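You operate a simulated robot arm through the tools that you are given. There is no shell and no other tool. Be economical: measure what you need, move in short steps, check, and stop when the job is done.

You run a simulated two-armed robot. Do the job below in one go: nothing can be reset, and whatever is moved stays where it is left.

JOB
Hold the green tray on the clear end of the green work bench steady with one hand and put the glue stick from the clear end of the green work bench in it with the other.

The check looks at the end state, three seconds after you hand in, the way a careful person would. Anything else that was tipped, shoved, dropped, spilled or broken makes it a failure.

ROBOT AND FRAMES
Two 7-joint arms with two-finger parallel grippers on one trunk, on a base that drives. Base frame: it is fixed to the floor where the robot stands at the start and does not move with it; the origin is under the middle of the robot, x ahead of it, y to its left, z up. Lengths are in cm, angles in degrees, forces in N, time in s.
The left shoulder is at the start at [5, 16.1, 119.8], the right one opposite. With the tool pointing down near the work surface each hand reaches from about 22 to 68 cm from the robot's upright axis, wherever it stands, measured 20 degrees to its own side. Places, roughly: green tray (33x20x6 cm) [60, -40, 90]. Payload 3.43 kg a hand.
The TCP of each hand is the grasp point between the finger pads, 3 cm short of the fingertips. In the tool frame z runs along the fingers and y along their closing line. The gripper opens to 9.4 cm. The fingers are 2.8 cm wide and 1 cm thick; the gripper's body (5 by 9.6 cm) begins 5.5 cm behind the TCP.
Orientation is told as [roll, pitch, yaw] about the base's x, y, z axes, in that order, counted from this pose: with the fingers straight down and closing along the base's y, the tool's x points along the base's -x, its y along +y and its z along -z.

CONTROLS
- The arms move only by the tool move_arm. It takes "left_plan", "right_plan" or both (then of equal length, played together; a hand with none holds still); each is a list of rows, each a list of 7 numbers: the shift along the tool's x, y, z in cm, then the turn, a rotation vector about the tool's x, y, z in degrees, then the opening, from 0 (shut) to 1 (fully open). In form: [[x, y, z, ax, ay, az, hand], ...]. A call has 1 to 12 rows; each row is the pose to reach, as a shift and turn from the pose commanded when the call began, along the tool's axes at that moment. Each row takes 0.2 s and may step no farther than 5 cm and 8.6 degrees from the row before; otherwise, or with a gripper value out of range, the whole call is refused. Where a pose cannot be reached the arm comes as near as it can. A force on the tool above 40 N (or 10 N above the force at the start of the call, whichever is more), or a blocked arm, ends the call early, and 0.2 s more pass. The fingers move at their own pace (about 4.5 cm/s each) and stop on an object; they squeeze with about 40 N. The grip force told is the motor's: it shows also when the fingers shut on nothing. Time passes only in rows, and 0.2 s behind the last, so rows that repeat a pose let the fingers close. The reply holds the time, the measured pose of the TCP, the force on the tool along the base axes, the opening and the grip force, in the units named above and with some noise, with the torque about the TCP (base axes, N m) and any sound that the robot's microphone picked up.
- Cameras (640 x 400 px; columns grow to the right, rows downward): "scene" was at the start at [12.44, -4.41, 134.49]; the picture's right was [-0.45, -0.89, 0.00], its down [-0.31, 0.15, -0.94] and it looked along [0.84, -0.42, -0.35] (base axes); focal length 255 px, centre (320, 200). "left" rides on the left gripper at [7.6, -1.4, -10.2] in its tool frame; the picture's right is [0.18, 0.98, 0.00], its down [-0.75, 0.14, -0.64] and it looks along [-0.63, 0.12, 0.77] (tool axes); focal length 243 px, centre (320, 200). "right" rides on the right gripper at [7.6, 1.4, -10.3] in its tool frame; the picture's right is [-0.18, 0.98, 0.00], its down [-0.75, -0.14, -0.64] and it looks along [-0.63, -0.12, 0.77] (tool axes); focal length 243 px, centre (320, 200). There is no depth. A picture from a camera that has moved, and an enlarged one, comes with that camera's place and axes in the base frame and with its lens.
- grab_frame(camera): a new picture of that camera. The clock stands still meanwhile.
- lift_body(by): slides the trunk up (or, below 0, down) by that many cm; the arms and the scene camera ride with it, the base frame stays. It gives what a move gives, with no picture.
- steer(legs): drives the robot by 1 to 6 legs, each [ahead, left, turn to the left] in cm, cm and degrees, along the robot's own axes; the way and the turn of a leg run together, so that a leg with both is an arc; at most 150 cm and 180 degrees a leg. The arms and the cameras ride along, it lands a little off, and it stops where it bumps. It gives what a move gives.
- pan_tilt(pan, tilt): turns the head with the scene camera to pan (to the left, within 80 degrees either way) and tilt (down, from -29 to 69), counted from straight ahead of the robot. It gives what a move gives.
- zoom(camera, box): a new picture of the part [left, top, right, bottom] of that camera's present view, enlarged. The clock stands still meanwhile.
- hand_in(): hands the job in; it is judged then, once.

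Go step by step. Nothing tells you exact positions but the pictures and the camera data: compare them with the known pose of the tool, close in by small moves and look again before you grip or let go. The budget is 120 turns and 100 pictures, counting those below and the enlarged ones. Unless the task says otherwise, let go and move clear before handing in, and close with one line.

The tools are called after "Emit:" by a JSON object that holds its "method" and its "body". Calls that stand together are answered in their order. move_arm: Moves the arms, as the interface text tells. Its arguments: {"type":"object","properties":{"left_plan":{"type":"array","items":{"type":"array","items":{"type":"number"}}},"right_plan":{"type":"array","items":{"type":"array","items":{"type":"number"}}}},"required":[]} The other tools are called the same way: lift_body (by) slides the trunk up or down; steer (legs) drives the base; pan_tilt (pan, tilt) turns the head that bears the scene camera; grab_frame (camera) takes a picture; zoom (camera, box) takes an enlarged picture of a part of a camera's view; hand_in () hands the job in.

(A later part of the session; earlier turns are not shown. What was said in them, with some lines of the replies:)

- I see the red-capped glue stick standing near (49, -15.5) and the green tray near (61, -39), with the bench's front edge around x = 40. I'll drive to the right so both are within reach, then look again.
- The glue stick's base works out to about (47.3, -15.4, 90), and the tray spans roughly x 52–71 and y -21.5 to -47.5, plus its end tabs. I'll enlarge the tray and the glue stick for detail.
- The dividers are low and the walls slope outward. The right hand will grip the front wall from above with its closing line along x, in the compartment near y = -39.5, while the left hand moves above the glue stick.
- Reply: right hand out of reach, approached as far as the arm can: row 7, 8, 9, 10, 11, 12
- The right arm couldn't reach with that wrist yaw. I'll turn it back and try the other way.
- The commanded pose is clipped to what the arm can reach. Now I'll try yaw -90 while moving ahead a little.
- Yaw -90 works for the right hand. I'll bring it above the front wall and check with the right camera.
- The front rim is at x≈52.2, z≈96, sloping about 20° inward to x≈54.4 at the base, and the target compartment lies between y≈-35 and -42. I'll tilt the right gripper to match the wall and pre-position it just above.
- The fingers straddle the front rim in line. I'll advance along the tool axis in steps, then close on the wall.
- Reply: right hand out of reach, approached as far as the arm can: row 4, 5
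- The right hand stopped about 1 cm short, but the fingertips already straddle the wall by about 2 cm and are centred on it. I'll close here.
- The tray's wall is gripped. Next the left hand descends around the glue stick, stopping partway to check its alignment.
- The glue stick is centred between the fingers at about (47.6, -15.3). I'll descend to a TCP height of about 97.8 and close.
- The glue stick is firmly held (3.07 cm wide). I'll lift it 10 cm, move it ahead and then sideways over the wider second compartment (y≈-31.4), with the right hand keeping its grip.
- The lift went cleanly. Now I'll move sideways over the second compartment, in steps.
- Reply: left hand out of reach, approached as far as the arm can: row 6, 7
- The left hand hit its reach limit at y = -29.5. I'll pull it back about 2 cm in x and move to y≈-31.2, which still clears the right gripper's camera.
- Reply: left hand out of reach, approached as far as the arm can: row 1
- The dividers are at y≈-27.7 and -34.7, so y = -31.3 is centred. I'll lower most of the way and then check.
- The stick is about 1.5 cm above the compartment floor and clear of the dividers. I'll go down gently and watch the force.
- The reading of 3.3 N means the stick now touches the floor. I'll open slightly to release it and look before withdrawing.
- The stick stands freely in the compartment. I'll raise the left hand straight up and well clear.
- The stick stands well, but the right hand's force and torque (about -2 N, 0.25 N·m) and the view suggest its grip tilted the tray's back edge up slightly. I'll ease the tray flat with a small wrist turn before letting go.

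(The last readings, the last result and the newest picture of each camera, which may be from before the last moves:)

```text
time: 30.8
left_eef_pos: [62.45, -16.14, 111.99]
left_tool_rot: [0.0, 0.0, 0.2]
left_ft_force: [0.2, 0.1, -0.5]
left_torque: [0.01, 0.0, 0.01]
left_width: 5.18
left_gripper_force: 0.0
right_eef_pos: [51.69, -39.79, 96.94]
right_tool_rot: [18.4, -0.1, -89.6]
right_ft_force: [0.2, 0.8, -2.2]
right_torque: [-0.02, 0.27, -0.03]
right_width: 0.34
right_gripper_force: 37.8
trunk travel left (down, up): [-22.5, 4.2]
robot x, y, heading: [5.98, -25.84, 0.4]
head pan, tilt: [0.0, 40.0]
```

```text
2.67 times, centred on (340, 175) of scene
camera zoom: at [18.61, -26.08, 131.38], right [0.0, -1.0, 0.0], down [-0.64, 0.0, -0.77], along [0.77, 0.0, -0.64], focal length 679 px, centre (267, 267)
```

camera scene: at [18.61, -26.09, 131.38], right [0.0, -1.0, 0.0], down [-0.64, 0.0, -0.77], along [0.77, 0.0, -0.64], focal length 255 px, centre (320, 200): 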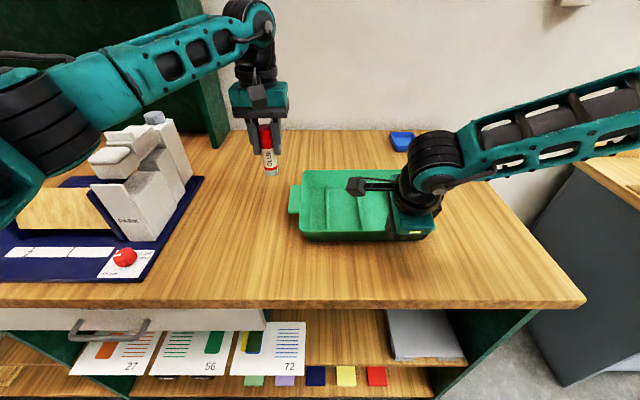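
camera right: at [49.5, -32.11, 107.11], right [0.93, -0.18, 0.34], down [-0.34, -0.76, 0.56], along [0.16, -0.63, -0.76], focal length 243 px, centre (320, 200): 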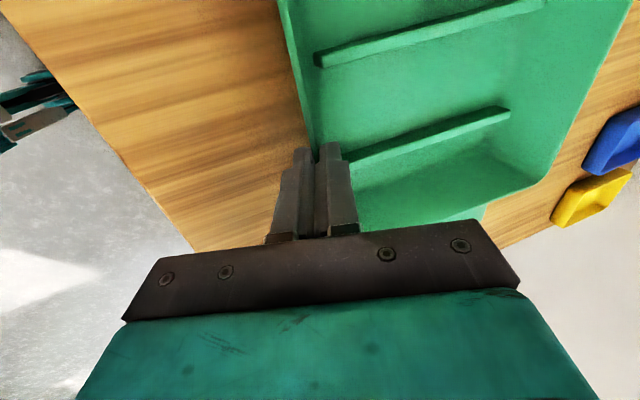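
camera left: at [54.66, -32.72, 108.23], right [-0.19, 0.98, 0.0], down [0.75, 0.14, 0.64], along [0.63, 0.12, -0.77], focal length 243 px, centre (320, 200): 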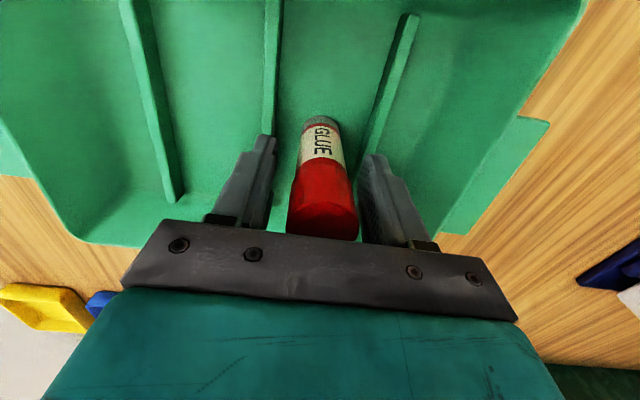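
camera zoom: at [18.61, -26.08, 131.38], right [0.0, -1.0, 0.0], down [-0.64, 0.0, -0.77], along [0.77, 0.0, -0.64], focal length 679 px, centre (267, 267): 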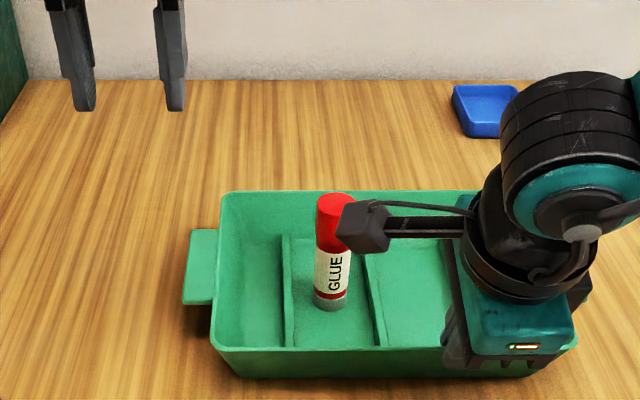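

Emit:
{"method": "move_arm", "body": {"right_plan": [[0, 0, 0, 0.5, 0, 0, 0], [0, 0, 0, 1, 0, 0, 0], [0, 0, 0, 1.5, 0, 0, 0]]}}

Emit:
{"method": "zoom", "body": {"camera": "scene", "box": [220, 100, 460, 250]}}

```text
time: 31.6
left_eef_pos: [62.48, -16.31, 112.04]
left_tool_rot: [-0.1, 0.0, 0.1]
left_ft_force: [0.7, -0.1, 0.5]
left_torque: [0.01, 0.0, 0.03]
left_width: 5.16
left_gripper_force: 0.1
right_eef_pos: [51.61, -39.93, 97.28]
right_tool_rot: [16.8, -0.1, -89.5]
right_ft_force: [0.7, 0.7, -2.1]
right_torque: [0.01, 0.15, -0.06]
right_width: 0.33
right_gripper_force: 37.8
trunk travel left (down, up): [-22.5, 4.2]
robot x, y, heading: [6.42, -25.82, 0.0]
head pan, tilt: [0.0, 40.0]
```

```text
2.67 times, centred on (340, 175) of scene
camera zoom: at [18.6, -26.08, 131.38], right [0.0, -1.0, 0.0], down [-0.64, 0.0, -0.77], along [0.77, 0.0, -0.64], focal length 679 px, centre (267, 267)
```

zoom: 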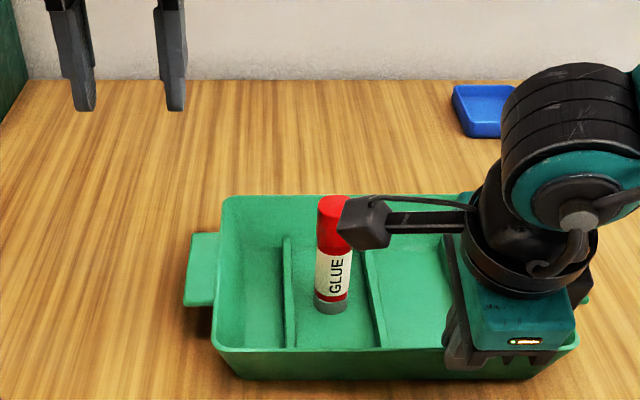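

Emit:
{"method": "move_arm", "body": {"right_plan": [[0, -0.04, 0.14, 0, 0, 0, 0], [0, -0.09, 0.29, 0, 0, 0, 0]]}}

Emit:
{"method": "zoom", "body": {"camera": "scene", "box": [280, 160, 460, 260]}}

```text
time: 32.1
left_eef_pos: [62.33, -16.26, 111.96]
left_tool_rot: [0.0, 0.0, 0.2]
left_ft_force: [-0.6, 0.0, 0.4]
left_torque: [0.02, -0.03, 0.01]
left_width: 5.18
left_gripper_force: 0.1
right_eef_pos: [51.72, -39.89, 97.03]
right_tool_rot: [17.0, 0.1, -89.5]
right_ft_force: [-1.1, 1.4, 4.4]
right_torque: [0.6, 0.19, 0.04]
right_width: 0.32
right_gripper_force: 38.0
right hand out of reach, approached as far as the arm can: row 1, 2
trunk travel left (down, up): [-22.5, 4.2]
robot x, y, heading: [6.23, -25.87, 0.1]
head pan, tilt: [0.0, 40.0]
```

```text
3.56 times, centred on (370, 210) of scene
camera zoom: at [18.54, -26.05, 131.4], right [0.0, -1.0, 0.0], down [-0.64, 0.0, -0.77], along [0.77, 0.0, -0.64], focal length 906 px, centre (142, 164)
```

zoom: 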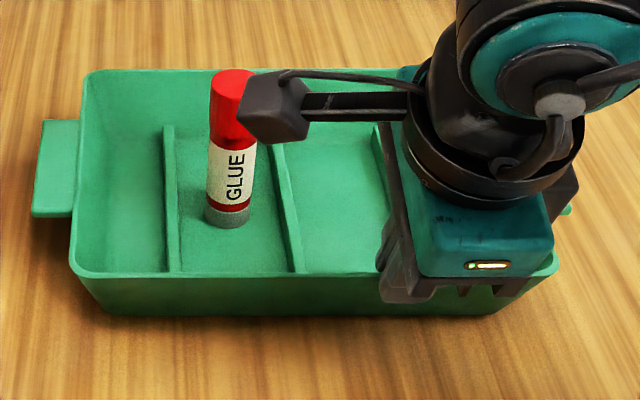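

The tray now rests on the bench (upward reaction of about 4 N) and looks flat. I'll let go slowly.

Emit:
{"method": "move_arm", "body": {"right_plan": [[0, 0, 0, 0, 0, 0, 0.06], [0, 0, 0, 0, 0, 0, 0.12], [0, 0, 0, 0, 0, 0, 0.25], [0, 0, 0, 0, 0, 0, 0.35]]}}

Emit:
{"method": "grab_frame", "body": {"camera": "right"}}

Emit:
{"method": "zoom", "body": {"camera": "scene", "box": [220, 100, 460, 250]}}

```text
time: 33.1
left_eef_pos: [62.34, -16.32, 112.04]
left_tool_rot: [-0.1, -0.1, 0.3]
left_ft_force: [0.1, -0.6, 0.8]
left_torque: [0.03, -0.04, 0.02]
left_width: 5.14
left_gripper_force: 0.0
right_eef_pos: [51.67, -40.16, 97.01]
right_tool_rot: [17.0, -0.1, -89.5]
right_ft_force: [-0.1, 0.3, 0.3]
right_torque: [-0.02, -0.02, 0.0]
right_width: 3.29
right_gripper_force: 0.0
trunk travel left (down, up): [-22.5, 4.2]
robot x, y, heading: [5.8, -25.96, 0.1]
head pan, tilt: [0.0, 40.0]
```

```text
61 pictures are left
camera right: at [50.0, -32.36, 107.18], right [0.94, -0.18, 0.29], down [-0.32, -0.76, 0.57], along [0.12, -0.63, -0.77], focal length 243 px, centre (320, 200)
```

right: 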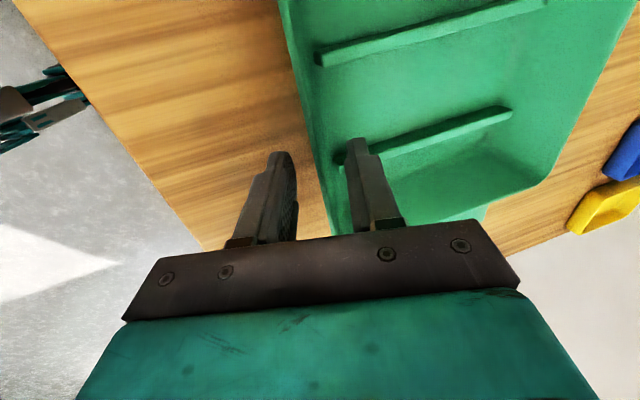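

```text
2.67 times, centred on (340, 175) of scene
camera zoom: at [18.58, -26.07, 131.38], right [0.0, -1.0, 0.0], down [-0.64, 0.0, -0.77], along [0.77, 0.0, -0.64], focal length 679 px, centre (267, 267)
```

zoom: 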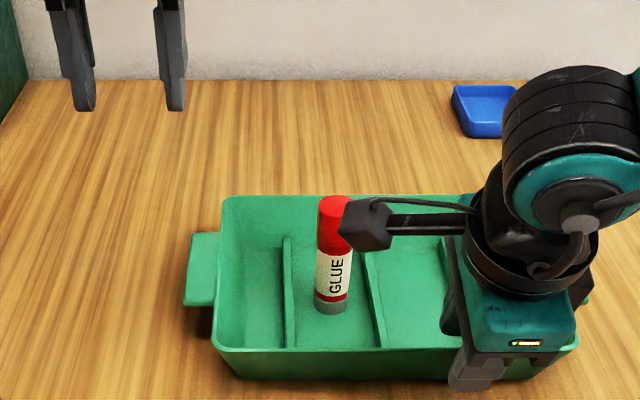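

The tray is released and flat, with the stick still upright. I'll withdraw the right hand back along its axis and to the right.

Emit:
{"method": "move_arm", "body": {"right_plan": [[0, 0, -1, 0, 0, 0, 0.38], [0, 0, -2.5, 0, 0, 0, 0.38], [0, 0, -5, 0, 0, 0, 0.38], [0, 0, -8, 0, 0, 0, 0.38], [0, 0, -11, 0, 0, 0, 0.38], [-3, 0, -13, 0, 0, 0, 0.38], [-6, -2, -13, 0, 0, 0, 0.38], [-9, -4, -13, 0, 0, 0, 0.38]]}}

Emit:
{"method": "grab_frame", "body": {"camera": "scene"}}

```text
time: 35.0
left_eef_pos: [62.33, -16.28, 112.22]
left_tool_rot: [0.1, 0.0, 0.1]
left_ft_force: [-0.1, -0.2, 0.3]
left_torque: [0.03, -0.02, -0.02]
left_width: 5.15
left_gripper_force: 0.0
right_eef_pos: [44.23, -49.22, 108.18]
right_tool_rot: [16.8, 0.0, -89.5]
right_ft_force: [-0.5, 0.0, 0.4]
right_torque: [-0.01, -0.03, 0.0]
right_width: 3.58
right_gripper_force: 0.2
trunk travel left (down, up): [-22.5, 4.2]
robot x, y, heading: [5.94, -25.74, 0.0]
head pan, tilt: [0.0, 40.0]
```

```text
59 pictures are left
camera scene: at [18.53, -26.15, 131.39], right [0.0, -1.0, 0.0], down [-0.64, 0.0, -0.77], along [0.77, 0.0, -0.64], focal length 255 px, centre (320, 200)
```

scene: 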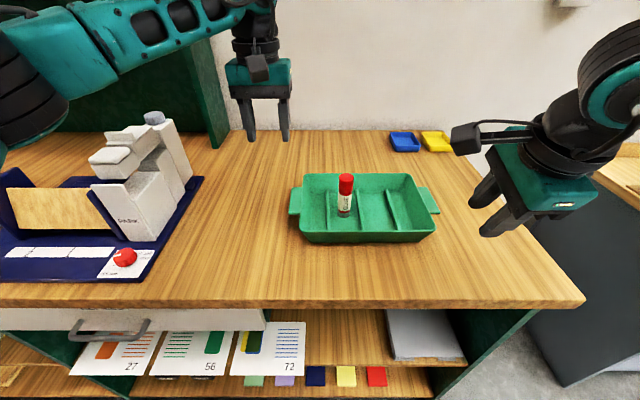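

The glue stick stands in the flat tray, both hands are clear and nothing else has moved, so I'm handing in.

Emit:
{"method": "hand_in", "body": {}}

```text
The job is handed in.
```

The glue stick is standing in the green tray, which the right hand held steady while the left hand placed the stick; both hands have let go and are clear.
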